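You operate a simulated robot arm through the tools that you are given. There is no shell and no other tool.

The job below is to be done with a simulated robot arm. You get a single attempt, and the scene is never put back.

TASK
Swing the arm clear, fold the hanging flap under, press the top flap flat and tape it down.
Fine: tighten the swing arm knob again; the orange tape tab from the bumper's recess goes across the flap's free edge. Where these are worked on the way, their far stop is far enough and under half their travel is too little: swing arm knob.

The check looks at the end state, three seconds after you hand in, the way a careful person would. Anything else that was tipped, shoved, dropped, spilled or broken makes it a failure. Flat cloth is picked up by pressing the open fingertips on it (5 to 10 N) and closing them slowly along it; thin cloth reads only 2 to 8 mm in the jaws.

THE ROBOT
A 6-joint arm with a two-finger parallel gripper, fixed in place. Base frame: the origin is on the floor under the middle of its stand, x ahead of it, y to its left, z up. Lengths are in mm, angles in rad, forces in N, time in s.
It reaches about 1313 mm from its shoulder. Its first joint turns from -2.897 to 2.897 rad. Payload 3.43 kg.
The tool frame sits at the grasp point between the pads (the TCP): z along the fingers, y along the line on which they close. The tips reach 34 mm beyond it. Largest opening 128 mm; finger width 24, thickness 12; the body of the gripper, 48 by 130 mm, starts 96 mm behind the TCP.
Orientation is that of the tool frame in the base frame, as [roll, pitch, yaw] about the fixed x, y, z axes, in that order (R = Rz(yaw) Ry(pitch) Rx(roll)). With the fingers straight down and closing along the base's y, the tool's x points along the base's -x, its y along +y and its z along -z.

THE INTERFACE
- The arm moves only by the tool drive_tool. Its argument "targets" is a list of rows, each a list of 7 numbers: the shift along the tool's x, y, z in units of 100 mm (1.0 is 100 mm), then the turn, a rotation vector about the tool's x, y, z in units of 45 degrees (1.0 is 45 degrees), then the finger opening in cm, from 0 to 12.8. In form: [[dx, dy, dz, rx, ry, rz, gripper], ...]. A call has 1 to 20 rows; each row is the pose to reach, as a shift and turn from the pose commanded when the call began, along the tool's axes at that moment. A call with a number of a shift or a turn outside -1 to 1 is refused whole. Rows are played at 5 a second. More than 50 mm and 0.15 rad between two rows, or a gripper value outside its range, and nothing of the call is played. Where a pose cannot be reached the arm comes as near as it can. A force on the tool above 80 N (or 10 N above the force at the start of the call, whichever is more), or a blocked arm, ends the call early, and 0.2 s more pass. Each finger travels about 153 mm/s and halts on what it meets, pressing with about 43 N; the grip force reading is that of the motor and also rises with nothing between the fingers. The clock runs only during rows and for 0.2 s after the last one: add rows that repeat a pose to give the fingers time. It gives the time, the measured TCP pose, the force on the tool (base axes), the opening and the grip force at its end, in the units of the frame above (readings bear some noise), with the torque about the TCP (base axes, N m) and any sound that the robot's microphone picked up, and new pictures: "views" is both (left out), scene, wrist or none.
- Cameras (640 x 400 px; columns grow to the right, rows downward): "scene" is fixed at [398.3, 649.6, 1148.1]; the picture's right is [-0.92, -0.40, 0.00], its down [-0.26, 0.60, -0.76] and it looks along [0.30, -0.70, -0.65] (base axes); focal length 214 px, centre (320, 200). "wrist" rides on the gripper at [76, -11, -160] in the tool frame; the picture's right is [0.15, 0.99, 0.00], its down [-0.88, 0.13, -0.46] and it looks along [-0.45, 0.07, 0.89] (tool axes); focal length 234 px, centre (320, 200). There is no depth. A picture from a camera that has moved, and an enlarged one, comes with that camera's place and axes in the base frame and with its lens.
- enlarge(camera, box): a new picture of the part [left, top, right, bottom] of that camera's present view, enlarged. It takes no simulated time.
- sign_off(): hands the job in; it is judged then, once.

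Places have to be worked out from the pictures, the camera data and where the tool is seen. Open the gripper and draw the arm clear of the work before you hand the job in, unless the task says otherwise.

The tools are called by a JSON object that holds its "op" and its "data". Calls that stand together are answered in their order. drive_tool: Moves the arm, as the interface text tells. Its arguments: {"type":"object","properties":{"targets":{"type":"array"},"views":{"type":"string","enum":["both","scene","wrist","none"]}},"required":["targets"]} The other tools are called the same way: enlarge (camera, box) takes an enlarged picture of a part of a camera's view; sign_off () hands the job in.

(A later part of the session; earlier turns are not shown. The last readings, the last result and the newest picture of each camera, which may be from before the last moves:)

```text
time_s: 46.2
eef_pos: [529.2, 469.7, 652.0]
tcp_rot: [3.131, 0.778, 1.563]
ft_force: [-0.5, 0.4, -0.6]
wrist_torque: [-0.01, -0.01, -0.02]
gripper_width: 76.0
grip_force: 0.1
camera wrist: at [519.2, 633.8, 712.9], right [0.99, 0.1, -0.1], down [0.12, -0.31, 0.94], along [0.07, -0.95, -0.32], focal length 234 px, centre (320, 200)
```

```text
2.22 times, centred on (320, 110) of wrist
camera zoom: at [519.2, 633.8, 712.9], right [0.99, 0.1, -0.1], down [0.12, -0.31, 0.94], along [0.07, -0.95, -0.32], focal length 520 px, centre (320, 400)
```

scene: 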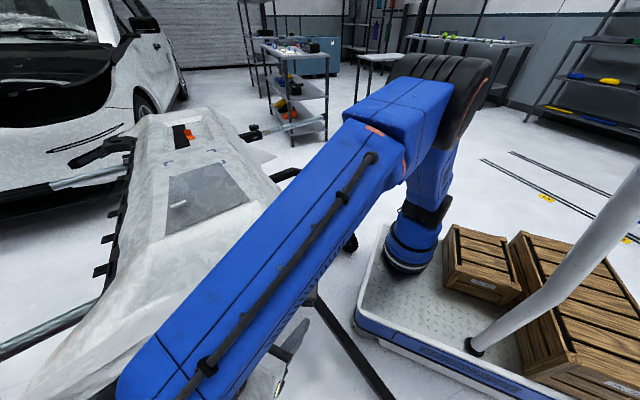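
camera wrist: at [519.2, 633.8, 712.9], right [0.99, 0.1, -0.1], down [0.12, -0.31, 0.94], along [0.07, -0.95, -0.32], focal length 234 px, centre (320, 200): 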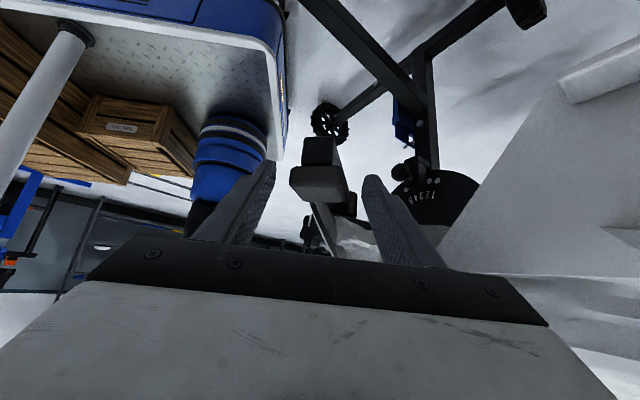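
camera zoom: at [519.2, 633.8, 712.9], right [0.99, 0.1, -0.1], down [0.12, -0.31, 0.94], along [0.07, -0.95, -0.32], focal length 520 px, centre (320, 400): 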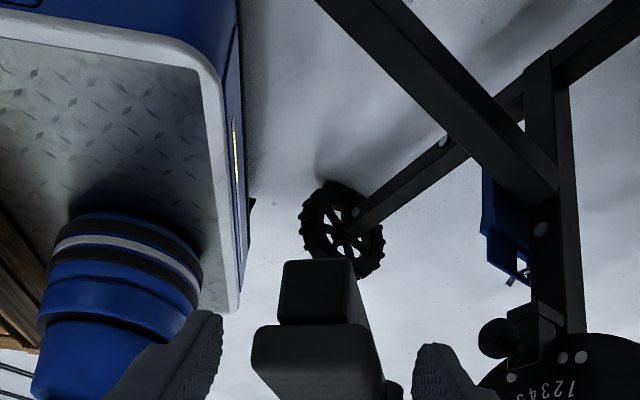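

Margins are about 11 mm on each side of the pad. I'll advance another 33 mm.

{"op": "drive_tool", "data": {"targets": [[0, 0, 0.12, 0, 0, 0, 7.6], [0, 0, 0.24, 0, 0, 0, 7.6], [0, 0, 0.33, 0, 0, 0, 7.6]], "views": "both"}}

{"op": "enlarge", "data": {"camera": "wrist", "box": [200, 20, 440, 200]}}

```text
time_s: 47.0
eef_pos: [531.4, 446.5, 630.5]
tcp_rot: [3.13, 0.776, 1.563]
ft_force: [0.0, -0.8, -1.0]
wrist_torque: [-0.01, -0.02, -0.05]
gripper_width: 76.0
grip_force: 0.0
camera wrist: at [519.1, 610.7, 691.2], right [0.99, 0.1, -0.1], down [0.12, -0.31, 0.94], along [0.07, -0.95, -0.32], focal length 234 px, centre (320, 200)
```

scene: 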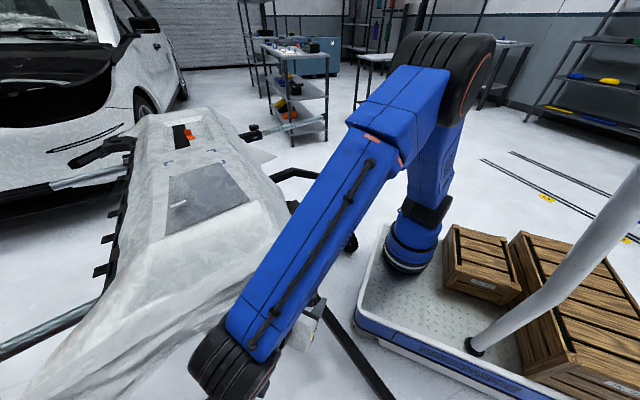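
wrist: 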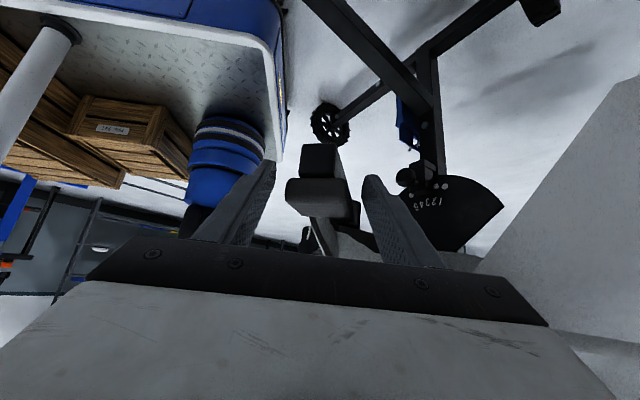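

```text
2.22 times, centred on (320, 110) of wrist
camera zoom: at [519.1, 610.7, 691.2], right [0.99, 0.1, -0.1], down [0.12, -0.31, 0.94], along [0.07, -0.95, -0.32], focal length 520 px, centre (320, 400)
```

zoom: 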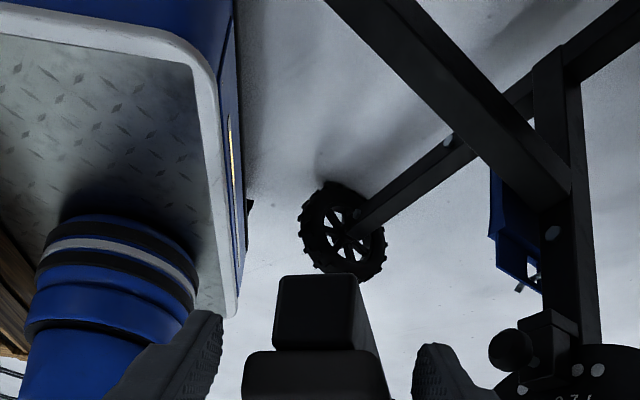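

The fingers straddle the end of the pad. With the pivot at about [556,284], I'll sweep counter-clockwise, away from the bumper, along an arc in 6° steps and watch the force.

{"op": "drive_tool", "data": {"targets": [[0, 0, 0, 0, 0, 0, 6.6], [-0.024, -0.168, 0.024, -0.094, 0, -0.095, 6.6], [-0.061, -0.332, 0.06, -0.1875, 0, -0.19, 6.6], [-0.11, -0.49, 0.109, -0.281, 0, -0.284, 6.6]], "views": "wrist"}}

{"op": "enlarge", "data": {"camera": "wrist", "box": [200, 20, 440, 200]}}

```text
time_s: 48.0
eef_pos: [481.6, 430.1, 629.5]
tcp_rot: [3.131, 0.783, 1.881]
ft_force: [0.4, -0.2, 0.3]
wrist_torque: [0.03, -0.01, 0.03]
gripper_width: 66.5
grip_force: 0.8
camera wrist: at [419.3, 582.6, 689.8], right [0.91, 0.41, -0.1], down [0.21, -0.25, 0.94], along [0.36, -0.88, -0.31], focal length 234 px, centre (320, 200)
```

wrist: 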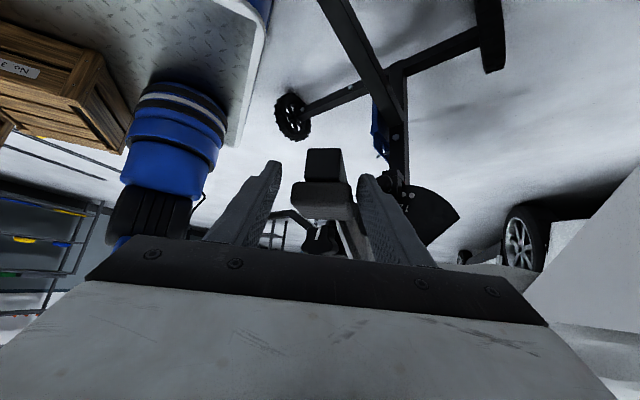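

```text
2.22 times, centred on (320, 110) of wrist
camera zoom: at [419.3, 582.6, 689.8], right [0.91, 0.41, -0.1], down [0.21, -0.25, 0.94], along [0.36, -0.88, -0.31], focal length 520 px, centre (320, 400)
```

zoom: 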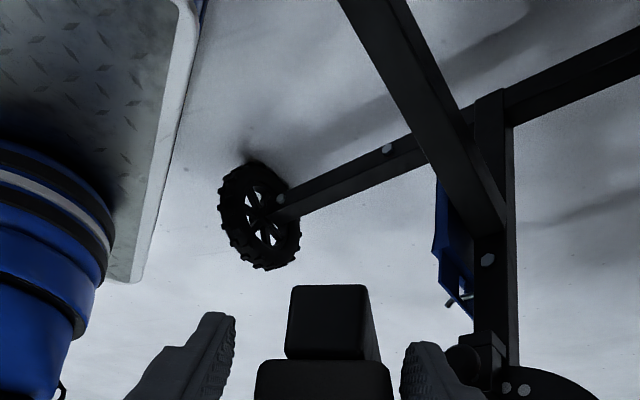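

The arm swings freely with the pad riding against the right finger and near-zero force. I'll continue the arc another 36°.

{"op": "drive_tool", "data": {"targets": [[-0.026, -0.168, 0.026, -0.094, 0, -0.095, 6.6], [-0.063, -0.331, 0.063, -0.188, 0, -0.189, 6.6], [-0.113, -0.488, 0.112, -0.282, 0, -0.284, 6.6], [-0.175, -0.637, 0.173, -0.376, 0, -0.378, 6.6], [-0.246, -0.775, 0.245, -0.47, 0, -0.473, 6.6], [-0.327, -0.902, 0.325, -0.564, 0, -0.567, 6.6]], "views": "both"}}

{"op": "enlarge", "data": {"camera": "wrist", "box": [200, 20, 440, 200]}}

```text
time_s: 49.4
eef_pos: [411.7, 358.4, 628.3]
tcp_rot: [3.133, 0.785, 2.511]
ft_force: [0.5, 1.4, -0.1]
wrist_torque: [-0.03, 0.02, 0.01]
gripper_width: 66.6
grip_force: 0.5
camera wrist: at [269.6, 445.0, 688.4], right [0.5, 0.86, -0.1], down [0.32, -0.07, 0.95], along [0.81, -0.5, -0.31], focal length 234 px, centre (320, 200)
```

scene: 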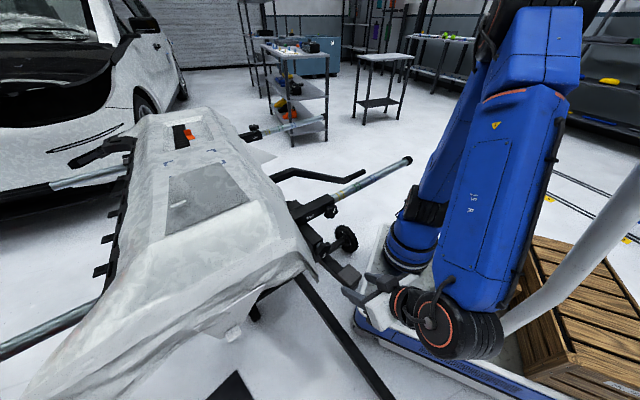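
wrist: 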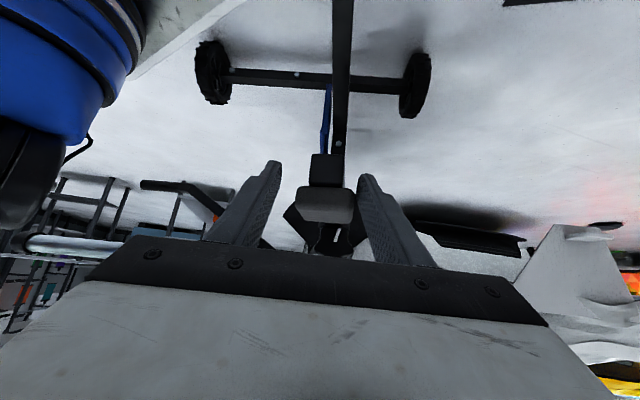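

```text
2.22 times, centred on (320, 110) of wrist
camera zoom: at [269.6, 445.0, 688.4], right [0.5, 0.86, -0.1], down [0.32, -0.07, 0.95], along [0.81, -0.5, -0.31], focal length 520 px, centre (320, 400)
```

zoom: 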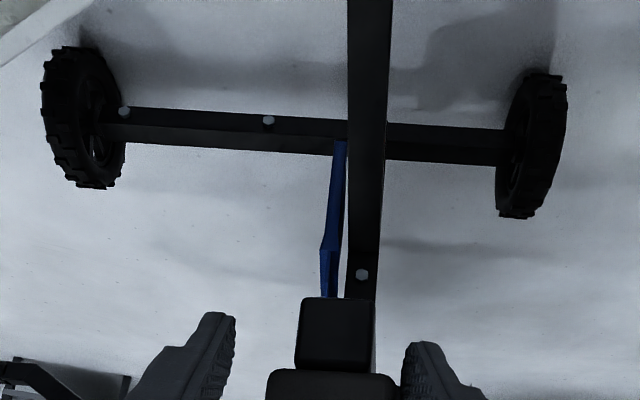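

The arm has swung about 50° and now lies in front of the knob. I'll continue so it ends clear of the knob approach as well, checking the force along the way.

{"op": "drive_tool", "data": {"targets": [[-0.024, -0.166, 0.024, -0.094, 0, -0.095, 6.6], [-0.061, -0.327, 0.061, -0.188, 0, -0.189, 6.6], [-0.11, -0.484, 0.11, -0.282, 0, -0.284, 6.6], [-0.169, -0.63, 0.169, -0.376, 0, -0.378, 6.6]], "views": "wrist"}}

```text
time_s: 50.4
eef_pos: [395.0, 293.2, 630.1]
tcp_rot: [3.135, 0.787, 2.929]
ft_force: [0.3, -0.3, 0.9]
wrist_torque: [0.02, 0.01, 0.02]
gripper_width: 66.0
grip_force: 0.5
camera wrist: at [229.5, 314.7, 688.1], right [0.1, 0.99, -0.1], down [0.32, 0.06, 0.95], along [0.94, -0.13, -0.31], focal length 234 px, centre (320, 200)
```

wrist: 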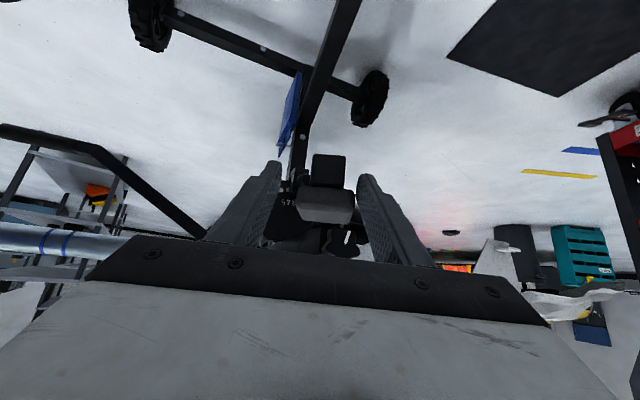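

{"op": "drive_tool", "data": {"targets": [[-0.024, -0.164, 0.024, -0.094, 0, -0.095, 6.6], [-0.061, -0.325, 0.061, -0.188, 0, -0.189, 6.6], [-0.11, -0.479, 0.11, -0.282, 0, -0.284, 6.6]], "views": "both"}}

{"op": "enlarge", "data": {"camera": "wrist", "box": [200, 80, 440, 260]}}

{"op": "enlarge", "data": {"camera": "scene", "box": [270, 200, 410, 330]}}

```text
time_s: 51.2
eef_pos: [394.5, 272.6, 648.0]
tcp_rot: [3.139, 0.79, -3.038]
ft_force: [-0.1, 0.4, -0.2]
wrist_torque: [0.03, 0.01, 0.03]
gripper_width: 66.0
grip_force: 0.0
out of reach, approached as far as the arm can: row 2, 3
camera wrist: at [230.3, 242.3, 708.2], right [-0.21, 0.97, -0.1], down [0.28, 0.16, 0.95], along [0.94, 0.17, -0.31], focal length 234 px, centre (320, 200)
```

scene: 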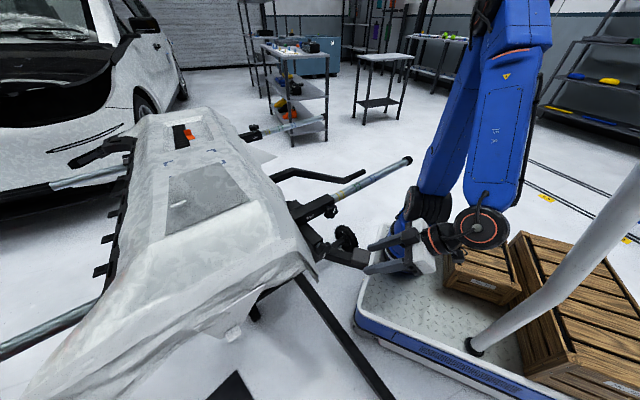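
wrist: 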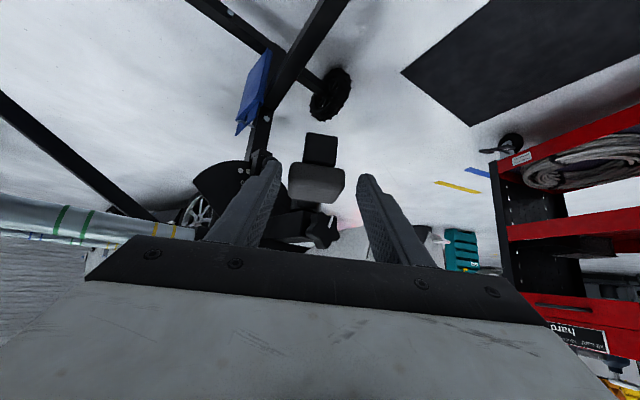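

```text
2.22 times, centred on (320, 170) of wrist
camera zoom: at [230.3, 242.3, 708.2], right [-0.21, 0.97, -0.1], down [0.28, 0.16, 0.95], along [0.94, 0.17, -0.31], focal length 520 px, centre (320, 267)
```

zoom: 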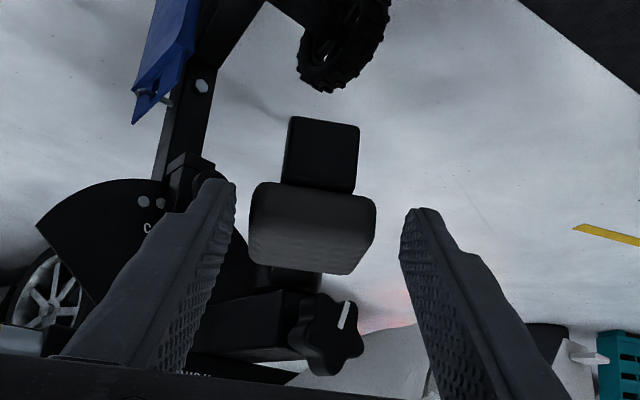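

```text
3.08 times, centred on (340, 265) of scene
camera zoom: at [398.3, 649.6, 1148.1], right [-0.92, -0.4, 0.0], down [-0.26, 0.6, -0.76], along [0.3, -0.7, -0.65], focal length 660 px, centre (258, 0)
```

zoom: 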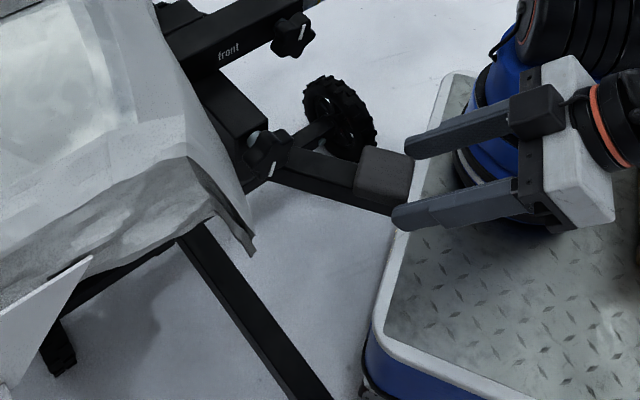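

The arm is now about 82° from where it started, with the pad at about [430,278], and I've hit my reach limit in this posture. I'll lift straight up, then push the pad a bit further with a vertical tool so it is also clear of the knob.

{"op": "drive_tool", "data": {"targets": [[-0.2, 0, -0.2, 0, 0, 0, 7.6], [-0.4, 0, -0.4, 0, 0, 0, 7.6], [-0.6, 0, -0.6, 0, 0, 0, 7.6], [-0.8, 0, -0.8, 0, 0, 0, 7.6], [-1.0, 0, -1.0, 0, 0, 0, 7.6]], "views": "both"}}

{"op": "enlarge", "data": {"camera": "wrist", "box": [160, 0, 480, 220]}}

```text
time_s: 52.4
eef_pos: [392.5, 270.0, 791.6]
tcp_rot: [3.139, 0.79, -3.037]
ft_force: [-0.6, -0.6, 0.0]
wrist_torque: [0.03, 0.02, 0.03]
gripper_width: 76.1
grip_force: 0.1
camera wrist: at [228.9, 239.8, 849.6], right [-0.21, 0.97, -0.1], down [0.28, 0.16, 0.95], along [0.94, 0.17, -0.31], focal length 234 px, centre (320, 200)
```

scene: 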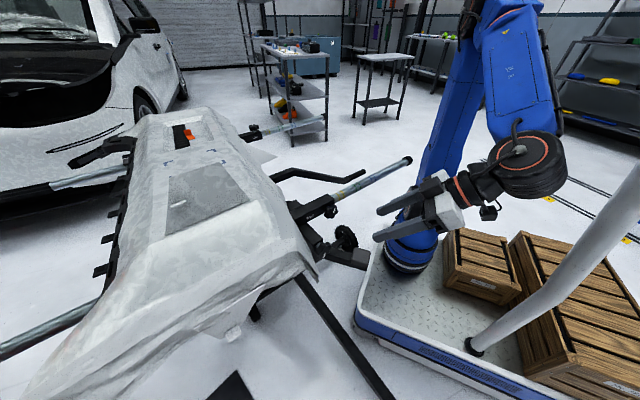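
wrist: 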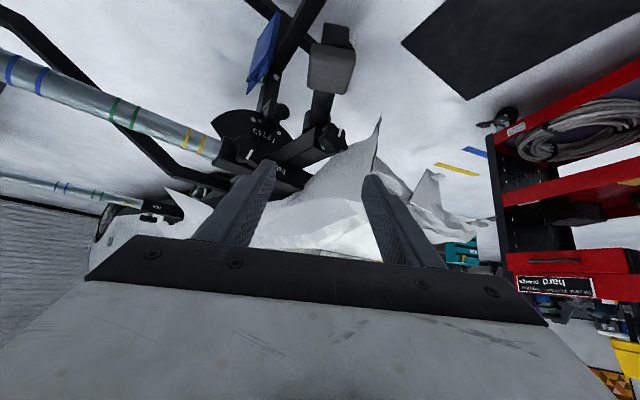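

```text
1.82 times, centred on (320, 110) of wrist
camera zoom: at [228.9, 239.8, 849.6], right [-0.21, 0.97, -0.1], down [0.28, 0.16, 0.95], along [0.94, 0.17, -0.31], focal length 426 px, centre (320, 364)
```

zoom: 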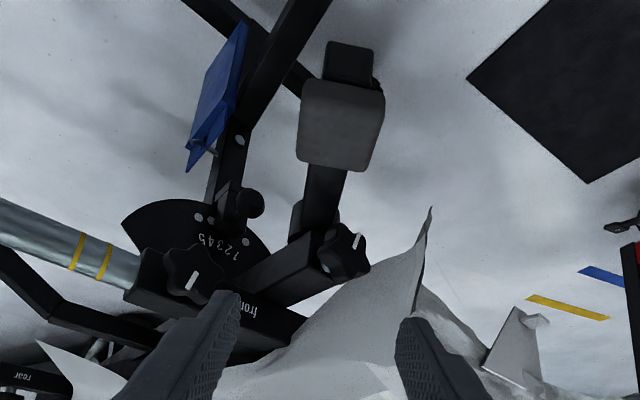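

The film corner is untouched and the arm has swung about 84°. I'll bring the closed fingers vertical beside the pad, on its left, to nudge it another 20° or so.

{"op": "drive_tool", "data": {"targets": [[-0.03, 0.1, 0.1, 0, 0.17, 0, 5], [-0.06, 0.2, 0.2, 0, 0.34, 0, 2], [-0.09, 0.3, 0.3, 0, 0.51, 0, 0.2], [-0.12, 0.4, 0.4, 0, 0.68, 0, 0.2], [-0.15, 0.5, 0.5, 0, 0.85, 0, 0.2], [-0.17, 0.596, 0.598, 0, 1.0, 0, 0.2]], "views": "wrist"}}

```text
time_s: 53.8
eef_pos: [441.7, 336.0, 760.7]
tcp_rot: [3.139, 0.005, -3.038]
ft_force: [-0.5, -0.5, 0.8]
wrist_torque: [0.03, -0.01, -0.01]
gripper_width: 0.0
grip_force: 32.9
camera wrist: at [366.9, 314.5, 920.2], right [-0.25, 0.97, 0.0], down [0.86, 0.22, 0.46], along [0.44, 0.12, -0.89], focal length 234 px, centre (320, 200)
```

wrist: 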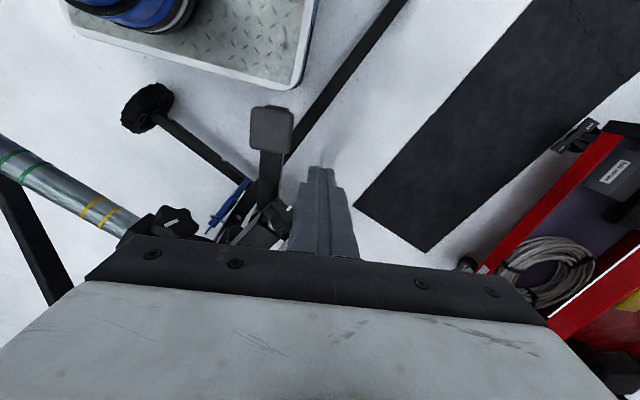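

{"op": "drive_tool", "data": {"targets": [[0, 0, 0.25, 0, 0, 0, 0.2], [0, 0, 0.5, 0, 0, 0, 0.2], [0, 0, 0.75, 0, 0, 0, 0.2], [0, 0, 1.0, 0, 0, 0, 0.2]], "views": "none"}}

{"op": "drive_tool", "data": {"targets": [[0, 0, 0.12, 0, 0, 0, 0.2], [0, 0, 0.25, 0, 0, 0, 0.2]], "views": "both"}}

```text
time_s: 54.8
eef_pos: [441.5, 335.6, 660.6]
tcp_rot: [3.139, 0.003, -3.036]
ft_force: [0.3, 0.0, 0.1]
wrist_torque: [0.0, -0.03, 0.03]
gripper_width: 0.0
grip_force: 33.1
```

```text
time_s: 55.4
eef_pos: [441.9, 336.5, 636.5]
tcp_rot: [3.138, 0.004, -3.037]
ft_force: [0.1, 0.3, 0.0]
wrist_torque: [-0.03, 0.01, 0.02]
gripper_width: 0.1
grip_force: 32.8
camera wrist: at [367.6, 315.4, 795.3], right [-0.25, 0.97, 0.0], down [0.86, 0.22, 0.46], along [0.44, 0.12, -0.89], focal length 234 px, centre (320, 200)
```

scene: 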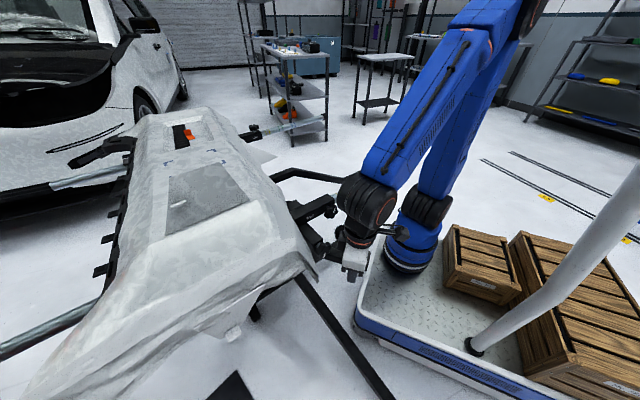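
wrist: 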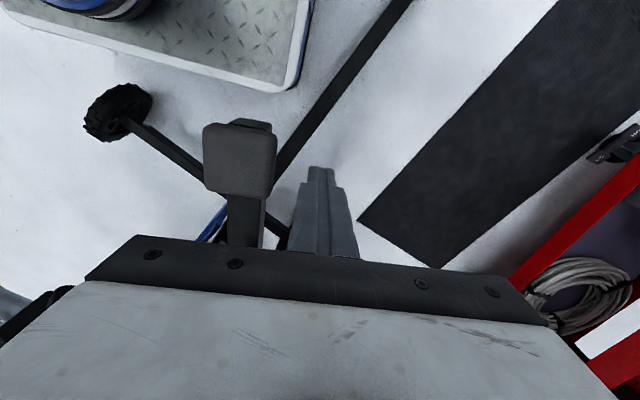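

The fingertip is left of the pad at its height. I'll push it toward −y in small steps.

{"op": "drive_tool", "data": {"targets": [[0.01, -0.12, 0, 0, 0, 0, 0.2], [0.025, -0.24, 0, 0, 0, 0, 0.2], [0.037, -0.36, 0, 0, 0, 0, 0.2], [0.05, -0.48, 0, 0, 0, 0, 0.2], [0.06, -0.6, 0, 0, 0, 0, 0.2]], "views": "wrist"}}

```text
time_s: 56.6
eef_pos: [442.4, 275.8, 634.6]
tcp_rot: [3.137, 0.004, -3.037]
ft_force: [0.0, 3.9, 2.7]
wrist_torque: [-0.03, -0.02, 0.05]
gripper_width: 0.0
grip_force: 33.0
camera wrist: at [367.7, 255.3, 794.7], right [-0.25, 0.97, 0.0], down [0.86, 0.22, 0.46], along [0.45, 0.12, -0.89], focal length 234 px, centre (320, 200)
```

wrist: 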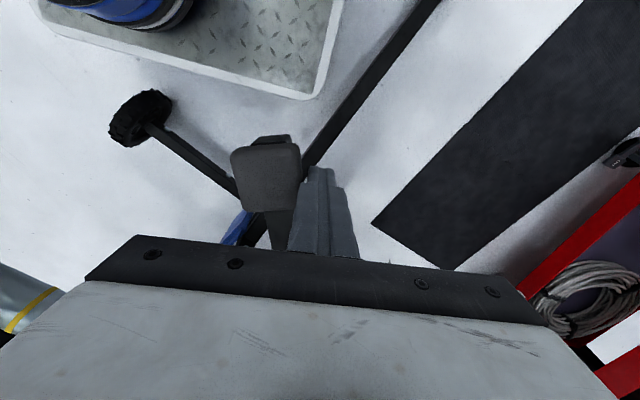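

It moves easily at about 4 N. I'll push a further 20 mm.

{"op": "drive_tool", "data": {"targets": [[0.01, -0.1, 0, 0, 0, 0, 0.2], [0.02, -0.2, 0, 0, 0, 0, 0.2]], "views": "both"}}

{"op": "enlarge", "data": {"camera": "wrist", "box": [180, 80, 420, 260]}}

```text
time_s: 57.1
eef_pos: [442.2, 270.7, 635.9]
tcp_rot: [3.126, 0.007, -3.037]
ft_force: [-18.6, 53.8, -32.4]
wrist_torque: [0.23, 0.35, 0.49]
gripper_width: 0.0
grip_force: 32.9
stopped in row 2: the force on the tool passed its limit at 101 N (the readings are from after the stop); the commanded pose is now the measured one
camera wrist: at [367.8, 247.4, 794.9], right [-0.25, 0.97, 0.02], down [0.86, 0.21, 0.46], along [0.45, 0.13, -0.89], focal length 234 px, centre (320, 200)
```

scene: 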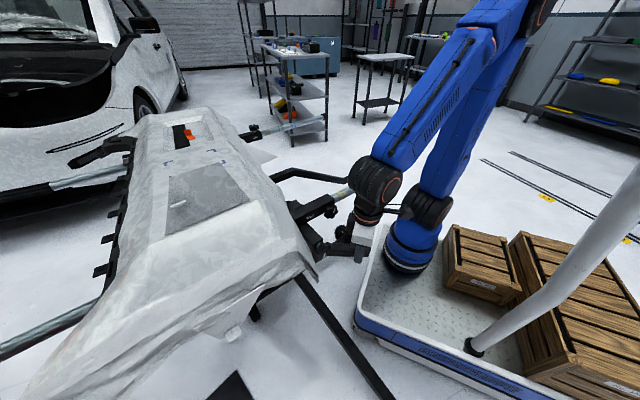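
wrist: 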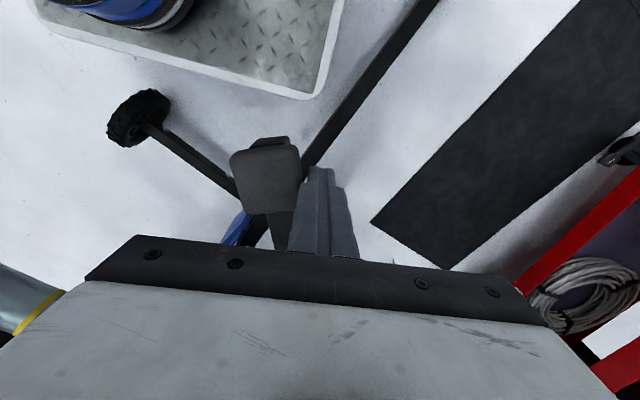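

```text
2.22 times, centred on (300, 170) of wrist
camera zoom: at [367.8, 247.4, 794.9], right [-0.25, 0.97, 0.02], down [0.86, 0.21, 0.46], along [0.45, 0.13, -0.89], focal length 520 px, centre (364, 267)
```

zoom: 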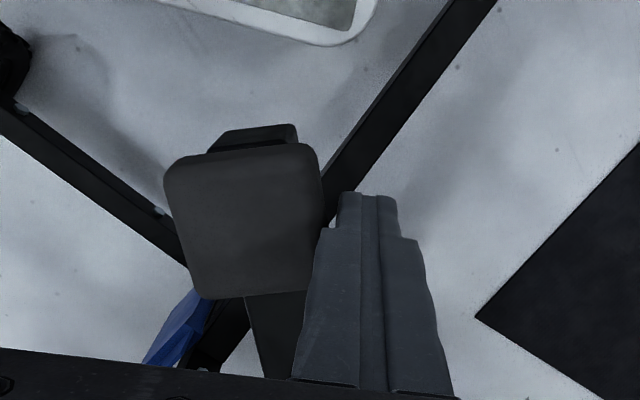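

The arm reached its far stop, at about 105° of swing with the pad near [442,228]. I'll back the finger off right away and lift clear.

{"op": "drive_tool", "data": {"targets": [[0, 0.1, 0, 0, 0, 0, 0.2], [0, 0.3, 0, 0, 0, 0, 0.2], [0, 0.5, -0.3, 0, 0, 0, 0.2], [0, 0.6, -0.6, 0, 0, 0, 1], [0, 0.6, -1.0, 0, 0, 0, 3]], "views": "both"}}

{"op": "enlarge", "data": {"camera": "scene", "box": [270, 190, 410, 320]}}

```text
time_s: 58.3
eef_pos: [436.6, 327.3, 736.9]
tcp_rot: [3.131, 0.007, -3.035]
ft_force: [0.0, 0.6, 0.2]
wrist_torque: [-0.03, 0.01, 0.01]
gripper_width: 30.2
grip_force: 0.0
camera wrist: at [362.9, 303.9, 896.4], right [-0.25, 0.97, 0.01], down [0.86, 0.22, 0.46], along [0.45, 0.13, -0.89], focal length 234 px, centre (320, 200)
```

scene: 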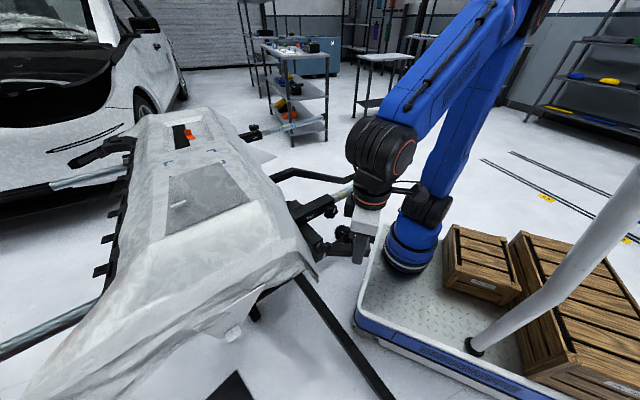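
wrist: 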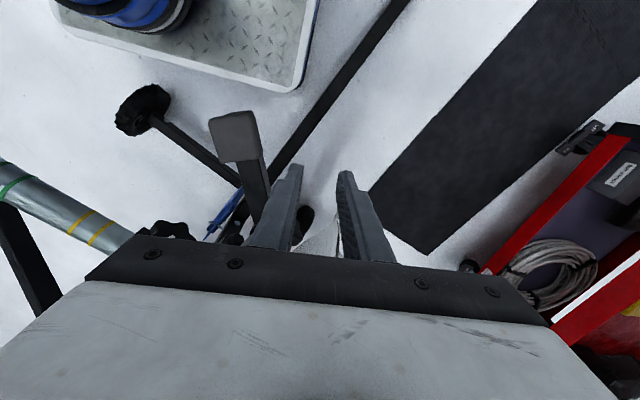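

```text
3.08 times, centred on (340, 255) of scene
camera zoom: at [398.3, 649.6, 1148.1], right [-0.92, -0.4, 0.0], down [-0.26, 0.6, -0.76], along [0.3, -0.7, -0.65], focal length 660 px, centre (258, 31)
```

zoom: 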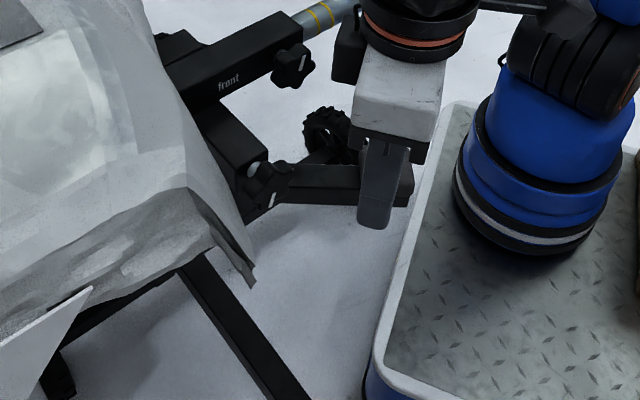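

The swing arm is clear at its far stop. Next I'll go back to the knob to tighten it: first yaw to face along the beam, then tilt horizontal.

{"op": "drive_tool", "data": {"targets": [[0.01, 0.09, -0.02, 0, 0, 0.16, 5.8], [0.02, 0.18, -0.04, 0, 0, 0.32, 5.8], [0.03, 0.26, -0.06, 0, 0, 0.48, 5.8], [0.04, 0.35, -0.08, 0, 0, 0.64, 5.8], [0.054, 0.438, -0.09, 0, 0, 0.809, 5.8]], "views": "none"}}

{"op": "drive_tool", "data": {"targets": [[0, 0, 0, 0, -0.17, 0, 5.8], [0, 0, 0, 0, -0.34, 0, 5.8], [0, 0, 0, 0, -0.51, 0, 5.8], [0, 0, 0, 0, -0.68, 0, 5.8], [0, 0, 0, 0, -0.85, 0, 5.8], [0, 0, 0, 0, -1.0, 0, 5.8]], "views": "wrist"}}

```text
time_s: 59.5
eef_pos: [425.4, 369.0, 746.3]
tcp_rot: [3.129, -0.001, 2.61]
ft_force: [0.4, -0.4, -0.1]
wrist_torque: [0.03, -0.02, 0.0]
gripper_width: 57.9
grip_force: 0.0
```

```text
time_s: 60.9
eef_pos: [426.9, 369.2, 746.7]
tcp_rot: [3.12, 0.786, 2.597]
ft_force: [-0.7, -0.5, 0.0]
wrist_torque: [0.05, 0.01, 0.01]
gripper_width: 58.2
grip_force: 0.0
camera wrist: at [277.5, 440.9, 805.9], right [0.41, 0.91, -0.09], down [0.32, -0.05, 0.95], along [0.85, -0.42, -0.31], focal length 234 px, centre (320, 200)
```

wrist: 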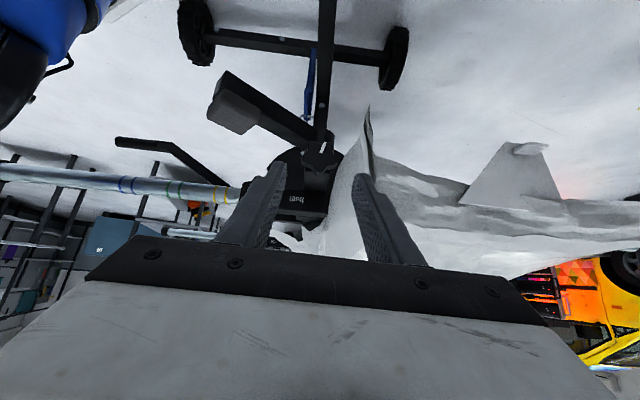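

{"op": "drive_tool", "data": {"targets": [[0.125, 0, 0.106, 0, -0.17, 0, 5.8], [0.25, 0, 0.212, 0, -0.34, 0, 5.8], [0.376, 0.005, 0.318, 0, -0.51, 0, 5.8], [0.5, 0.01, 0.424, 0, -0.68, 0, 5.8], [0.627, 0.01, 0.53, 0, -0.85, 0, 5.8], [0.752, 0.011, 0.636, 0, -1.0, 0, 5.8]], "views": "wrist"}}

{"op": "enlarge", "data": {"camera": "wrist", "box": [240, 80, 420, 215]}}

```text
time_s: 62.3
eef_pos: [420.4, 375.6, 649.8]
tcp_rot: [1.595, 1.555, 1.066]
ft_force: [-0.2, -0.2, 0.1]
wrist_torque: [0.02, 0.03, -0.01]
gripper_width: 58.0
grip_force: 0.0
camera wrist: at [278.1, 446.1, 572.9], right [0.5, 0.86, -0.13], down [-0.33, 0.33, 0.88], along [0.8, -0.4, 0.45], focal length 234 px, centre (320, 200)
```

wrist: 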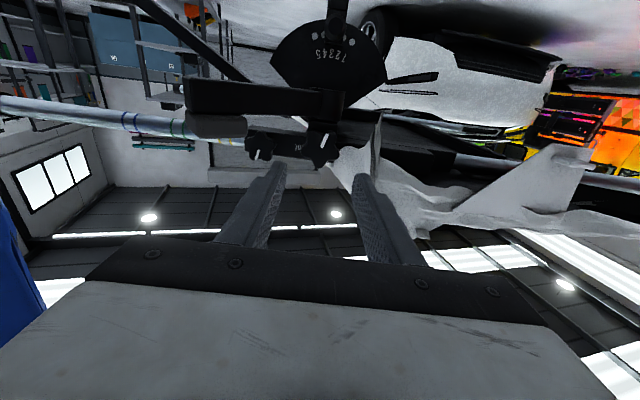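

```text
2.96 times, centred on (330, 148) of wrist
camera zoom: at [278.1, 446.1, 572.9], right [0.5, 0.86, -0.13], down [-0.33, 0.33, 0.88], along [0.8, -0.4, 0.45], focal length 694 px, centre (290, 356)
```

zoom: 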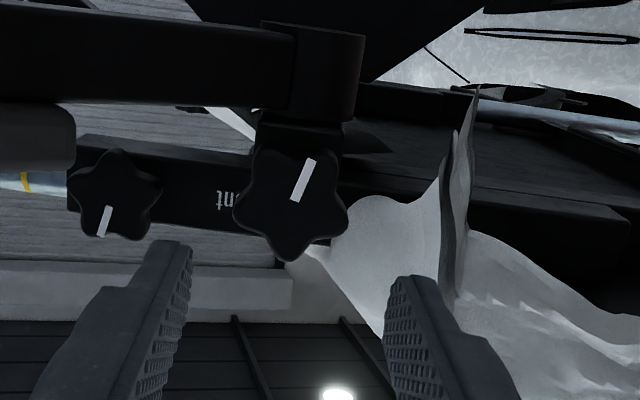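

The pointer of knob 2 is straight down, while knob 1's is up for reference. I'll roll +36° so the fingers meet a lobe and a valley clear of the film, and approach to 20 mm short.

{"op": "drive_tool", "data": {"targets": [[0.013, -0.01, 0.1, 0, 0, 0.16, 5.8], [0.013, -0.01, 0.2, 0, 0, 0.32, 5.8], [0.013, -0.01, 0.3, 0, 0, 0.48, 5.8], [0.013, -0.01, 0.4, 0, 0, 0.64, 5.8], [0.013, -0.01, 0.5, 0, 0, 0.8, 5.8], [0.013, -0.01, 0.7, 0, 0, 0.8, 5.8], [0.013, -0.01, 0.9, 0, 0, 0.8, 5.8]], "views": "both"}}

{"op": "enlarge", "data": {"camera": "wrist", "box": [220, 60, 440, 240]}}

```text
time_s: 63.9
eef_pos: [531.2, 392.6, 793.2]
tcp_rot: [1.621, 1.01, 1.083]
ft_force: [0.4, -0.2, -1.3]
wrist_torque: [-0.03, 0.02, 0.0]
gripper_width: 58.1
grip_force: 0.1
out of reach, approached as far as the arm can: row 2, 3, 4, 5, 6, 7
camera wrist: at [406.9, 501.5, 728.4], right [0.47, 0.79, 0.4], down [-0.55, -0.09, 0.83], along [0.69, -0.61, 0.39], focal length 234 px, centre (320, 200)
```

scene: 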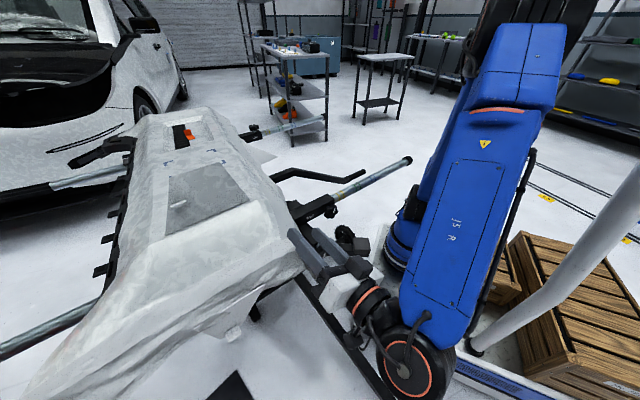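
wrist: 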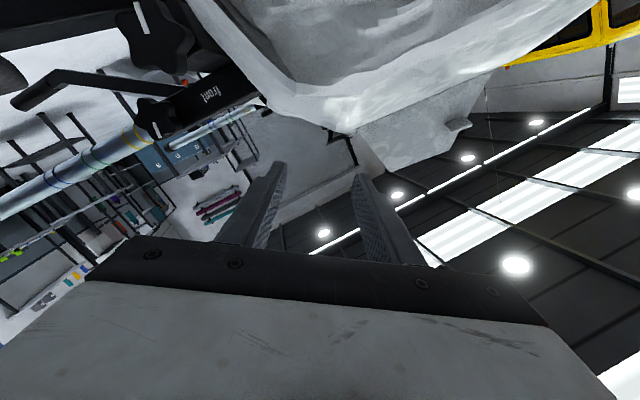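

```text
2.22 times, centred on (330, 150) of wrist
camera zoom: at [406.9, 501.5, 728.4], right [0.47, 0.79, 0.4], down [-0.55, -0.09, 0.83], along [0.69, -0.61, 0.39], focal length 520 px, centre (298, 311)
```

zoom: 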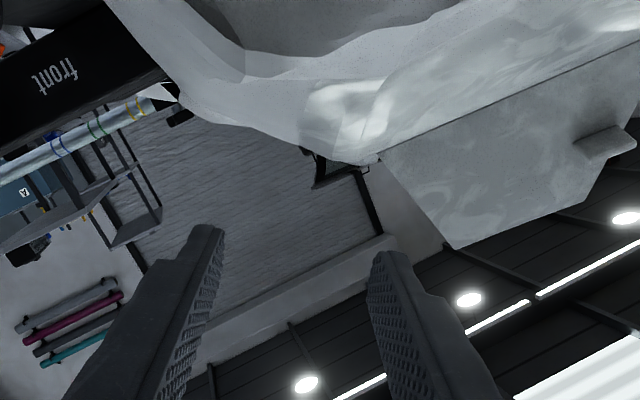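

The +36° roll ran the wrist out of range and the arm drifted up to [531,393,793], without contact. I'll back straight out along the tool axis while undoing that roll, and use the other roll range that worked before.

{"op": "drive_tool", "data": {"targets": [[0, 0, -0.2, 0, 0, 0, 5.8], [0, 0, -0.4, 0, 0, 0, 5.8], [0, 0, -0.6, 0, 0, -0.15, 5.8], [0, 0, -0.8, 0, 0, -0.3, 5.8], [0, 0, -1.0, 0, 0, -0.45, 5.8], [0, 0, -1.0, 0, 0, -0.6, 5.8], [0, 0, -1.0, 0, 0, -0.72, 5.8]], "views": "both"}}

```text
time_s: 65.5
eef_pos: [447.0, 444.8, 792.2]
tcp_rot: [-2.85, 1.545, 2.904]
ft_force: [0.1, -0.6, 0.3]
wrist_torque: [0.0, 0.0, -0.04]
gripper_width: 58.0
grip_force: 0.1
camera wrist: at [301.5, 515.9, 721.7], right [0.5, 0.85, -0.15], down [-0.3, 0.34, 0.89], along [0.81, -0.4, 0.43], focal length 234 px, centre (320, 200)
```

scene: 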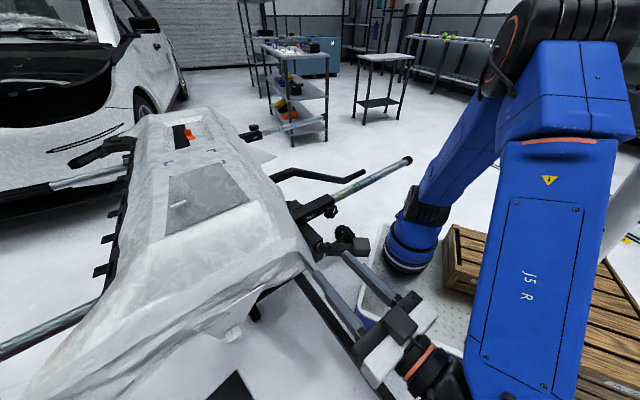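
wrist: 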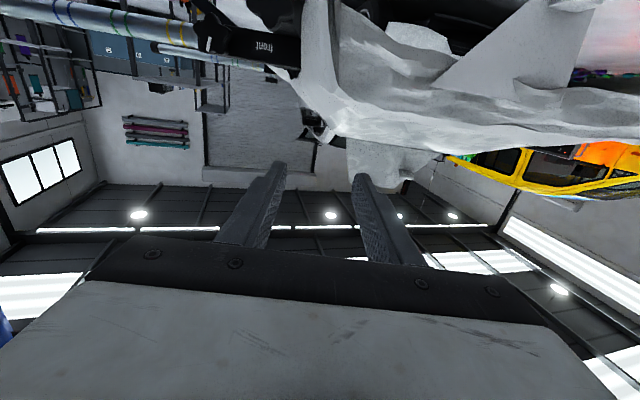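

Back to neutral roll and clear. I'll go down to the knob's level in two steps, correcting a 1.4° pitch error.

{"op": "drive_tool", "data": {"targets": [[0.2, -0.1, 0.01, 0, 0, 0, 5.8], [0.4, -0.2, 0.03, 0, 0, 0, 5.8], [0.6, -0.3, 0.04, 0, 0, 0, 5.8], [0.8, -0.4, 0.06, 0, 0, 0, 5.8], [1.0, -0.5, 0.08, 0, -0.031, 0, 5.8]], "views": "none"}}

{"op": "drive_tool", "data": {"targets": [[0.15, -0.08, 0.01, 0, 0, -0.1, 5.8], [0.3, -0.16, 0.02, 0, 0, -0.25, 5.8], [0.44, -0.24, 0.04, 0, 0, -0.4, 5.8], [0.44, -0.24, 0.04, 0, 0, -0.55, 5.8], [0.44, -0.24, 0.04, 0, 0, -0.7, 5.8], [0.44, -0.24, 0.04, 0, 0, -0.85, 5.8], [0.44, -0.24, 0.04, 0, 0, -1.0, 5.8]], "views": "none"}}

{"op": "drive_tool", "data": {"targets": [[0, 0, 0, 0, 0, -0.16, 5.8], [0, 0, 0, 0, 0, -0.32, 5.8], [0, 0, 0, 0, 0, -0.48, 5.8], [0, 0, 0, 0, 0, -0.64, 5.8], [0, 0, 0, 0, 0, -0.8, 5.8], [0, 0, 0, 0, 0, -0.96, 5.8]], "views": "none"}}

{"op": "drive_tool", "data": {"targets": [[0, 0, 0, 0, 0, -0.16, 5.8], [0, 0, 0, 0, 0, -0.32, 5.8], [0, 0, 0, 0, 0, -0.48, 5.8], [0, 0, 0, 0, 0, -0.64, 5.8], [0, 0, 0, 0, 0, -0.8, 5.8], [0, 0, 0, 0, 0, -0.96, 5.8], [0, 0, 0, 0, 0, -1.0, 5.8]], "views": "both"}}

{"op": "enlarge", "data": {"camera": "wrist", "box": [220, 60, 440, 240]}}

```text
time_s: 66.7
eef_pos: [424.8, 399.8, 691.5]
tcp_rot: [-2.083, 1.565, -2.614]
ft_force: [-0.5, -0.5, 1.0]
wrist_torque: [-0.03, -0.04, 0.0]
gripper_width: 58.2
grip_force: 0.0
```

```text
time_s: 68.3
eef_pos: [417.9, 375.4, 647.7]
tcp_rot: [-1.575, 0.78, -2.103]
ft_force: [-0.1, -0.1, 0.4]
wrist_torque: [0.0, 0.02, -0.01]
gripper_width: 58.2
grip_force: 0.1
```

```text
time_s: 69.7
eef_pos: [417.5, 375.4, 647.5]
tcp_rot: [-1.574, 0.023, -2.102]
ft_force: [0.1, -0.8, -0.4]
wrist_torque: [0.02, 0.02, 0.02]
gripper_width: 58.0
grip_force: 0.0
```

```text
time_s: 71.3
eef_pos: [416.8, 376.8, 648.5]
tcp_rot: [-1.574, -0.762, -2.099]
ft_force: [-0.2, -0.2, 0.2]
wrist_torque: [0.0, -0.02, 0.01]
gripper_width: 57.6
grip_force: 0.0
camera wrist: at [256.1, 414.3, 709.5], right [-0.4, -0.68, -0.62], down [-0.12, 0.7, -0.7], along [0.91, -0.21, -0.36], focal length 234 px, centre (320, 200)
```

scene: 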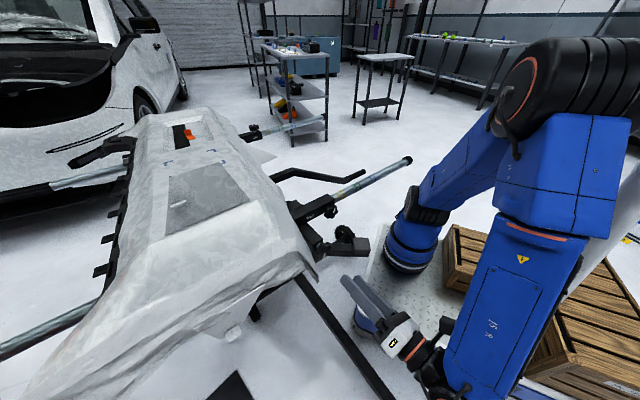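
wrist: 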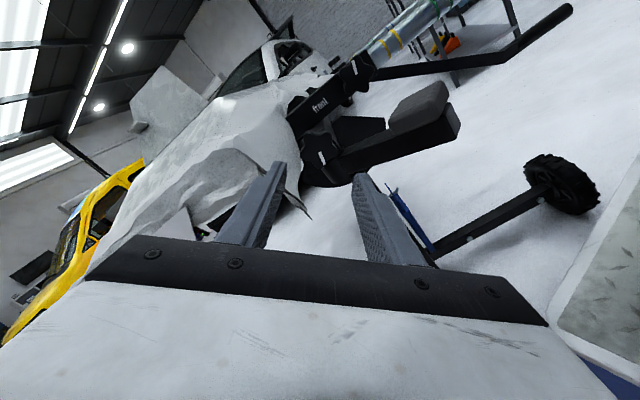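

```text
2.22 times, centred on (330, 150) of wrist
camera zoom: at [256.1, 414.3, 709.5], right [-0.4, -0.68, -0.62], down [-0.12, 0.7, -0.7], along [0.91, -0.21, -0.36], focal length 520 px, centre (298, 311)
```

zoom: 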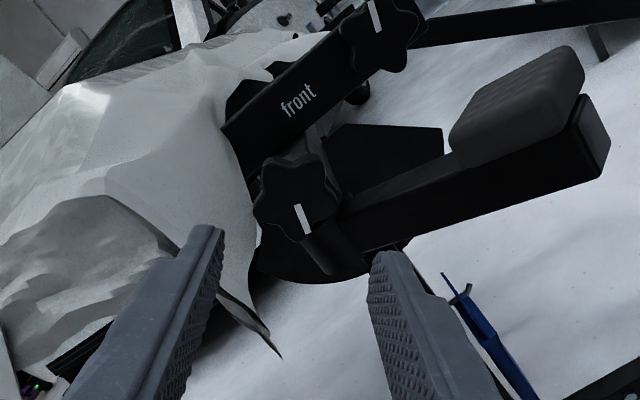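

The posture works in this roll range, and the pointer is down. I'll roll a bit further and advance to just short of the knob.

{"op": "drive_tool", "data": {"targets": [[0, 0, 0.2, 0, 0, -0.1, 5.8], [0, 0, 0.4, 0, 0, -0.22, 5.6], [0, 0, 0.6, 0, 0, -0.22, 5.6], [0, 0, 0.75, 0, 0, -0.22, 5.6], [0, 0, 0.88, 0, 0, -0.22, 5.6], [0, 0, 0.95, 0, 0, -0.22, 5.6]], "views": "wrist"}}

{"op": "enlarge", "data": {"camera": "wrist", "box": [220, 60, 440, 240]}}

```text
time_s: 72.7
eef_pos: [499.6, 326.9, 648.2]
tcp_rot: [-1.574, -0.931, -2.096]
ft_force: [0.1, -0.3, 0.0]
wrist_torque: [0.02, 0.01, 0.04]
gripper_width: 56.2
grip_force: 0.1
camera wrist: at [343.2, 374.7, 716.8], right [-0.45, -0.76, -0.47], down [-0.18, 0.59, -0.78], along [0.88, -0.26, -0.4], focal length 234 px, centre (320, 200)
```

wrist: 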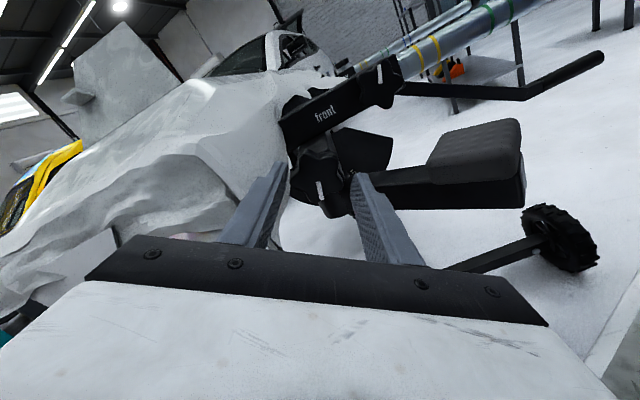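

```text
2.22 times, centred on (330, 150) of wrist
camera zoom: at [343.2, 374.7, 716.8], right [-0.45, -0.76, -0.47], down [-0.18, 0.59, -0.78], along [0.88, -0.26, -0.4], focal length 520 px, centre (298, 311)
```

zoom: 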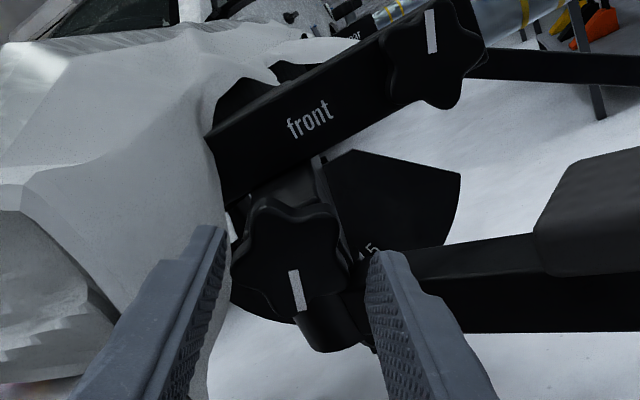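

The knob is centred between the fingertips. I'll advance 14 mm and close on it.

{"op": "drive_tool", "data": {"targets": [[0, 0, 0.07, 0, 0, 0, 5.6], [0, 0, 0.14, 0, 0, 0, 5.5], [0, 0, 0.14, 0, 0, 0, 5.0], [0, 0, 0.14, 0, 0, 0, 4.5], [0, 0, 0.14, 0, 0, 0, 4.0], [0, 0, 0.14, 0, 0, 0, 3.6]], "views": "wrist"}}

{"op": "enlarge", "data": {"camera": "wrist", "box": [220, 60, 440, 240]}}

```text
time_s: 74.1
eef_pos: [510.7, 320.8, 649.5]
tcp_rot: [-1.576, -0.933, -2.1]
ft_force: [9.7, 13.4, 16.5]
wrist_torque: [-0.18, -0.38, 0.67]
gripper_width: 49.6
grip_force: 12.3
camera wrist: at [356.3, 368.8, 717.1], right [-0.45, -0.76, -0.47], down [-0.18, 0.59, -0.78], along [0.88, -0.26, -0.4], focal length 234 px, centre (320, 200)
```

wrist: 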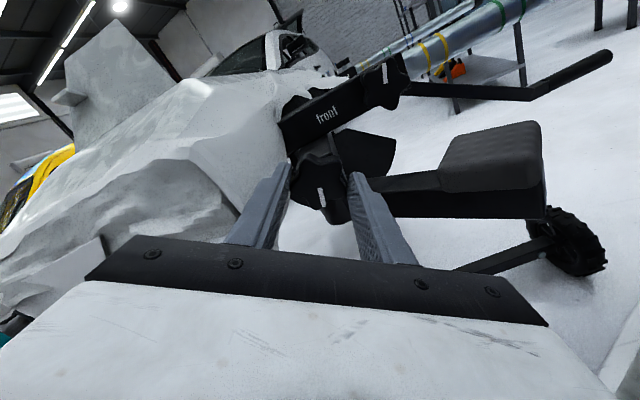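

```text
2.22 times, centred on (330, 150) of wrist
camera zoom: at [356.3, 368.8, 717.1], right [-0.45, -0.76, -0.47], down [-0.18, 0.59, -0.78], along [0.88, -0.26, -0.4], focal length 520 px, centre (298, 311)
```

zoom: 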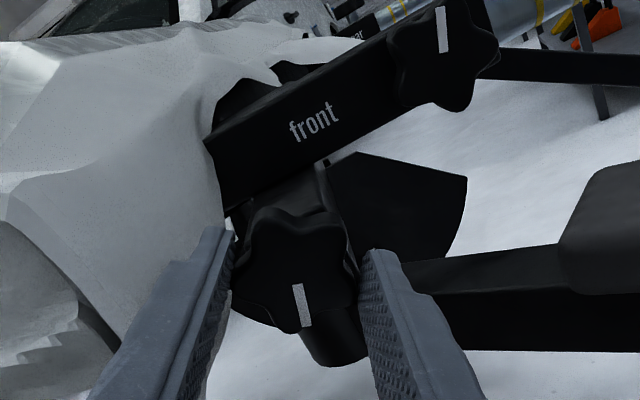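

Opening 49.6 mm with a 23 N side load along the closing axis. I'll ease 1.5 mm to centre, finish closing and start turning clockwise (positive).

{"op": "drive_tool", "data": {"targets": [[0.002, -0.015, 0, 0, 0, 0, 3.6], [0.002, -0.018, 0, 0, 0, 0, 3.4], [0.002, -0.018, 0, 0, 0, 0.1, 3.4], [0.002, -0.018, 0, 0, 0, 0.24, 3.4], [0.002, -0.018, 0, 0, 0, 0.38, 3.4], [0.002, -0.018, 0, 0, 0, 0.52, 3.4]], "views": "wrist"}}

{"op": "enlarge", "data": {"camera": "wrist", "box": [220, 60, 440, 240]}}

```text
time_s: 75.5
eef_pos: [511.7, 321.1, 648.2]
tcp_rot: [-1.575, -0.523, -2.099]
ft_force: [14.5, -2.1, 5.8]
wrist_torque: [-0.13, -0.22, 0.7]
gripper_width: 47.8
grip_force: 45.4
camera wrist: at [344.4, 348.8, 697.4], right [-0.32, -0.54, -0.78], down [-0.04, 0.83, -0.55], along [0.95, -0.14, -0.29], focal length 234 px, centre (320, 200)
```

wrist: 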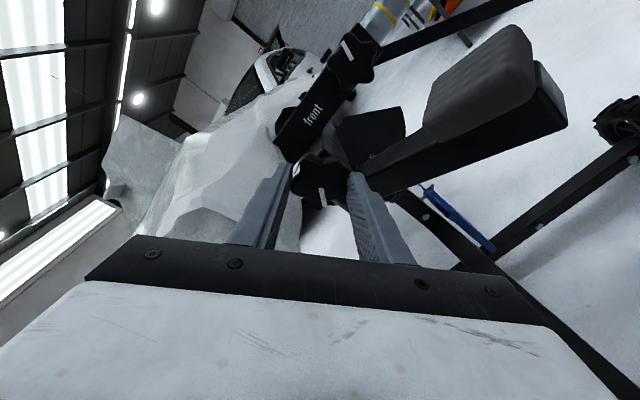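

```text
2.22 times, centred on (330, 150) of wrist
camera zoom: at [344.4, 348.8, 697.4], right [-0.32, -0.54, -0.78], down [-0.04, 0.83, -0.55], along [0.95, -0.14, -0.29], focal length 520 px, centre (298, 311)
```

zoom: 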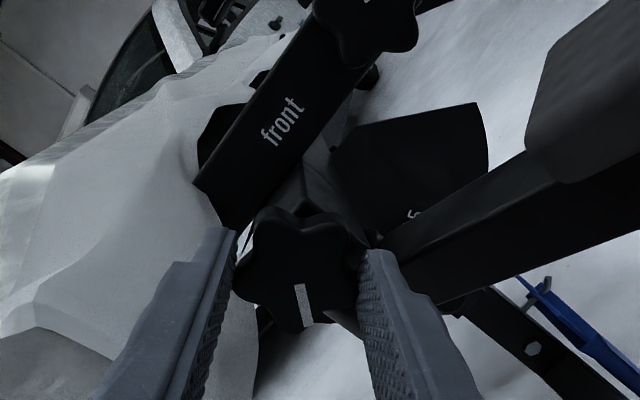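

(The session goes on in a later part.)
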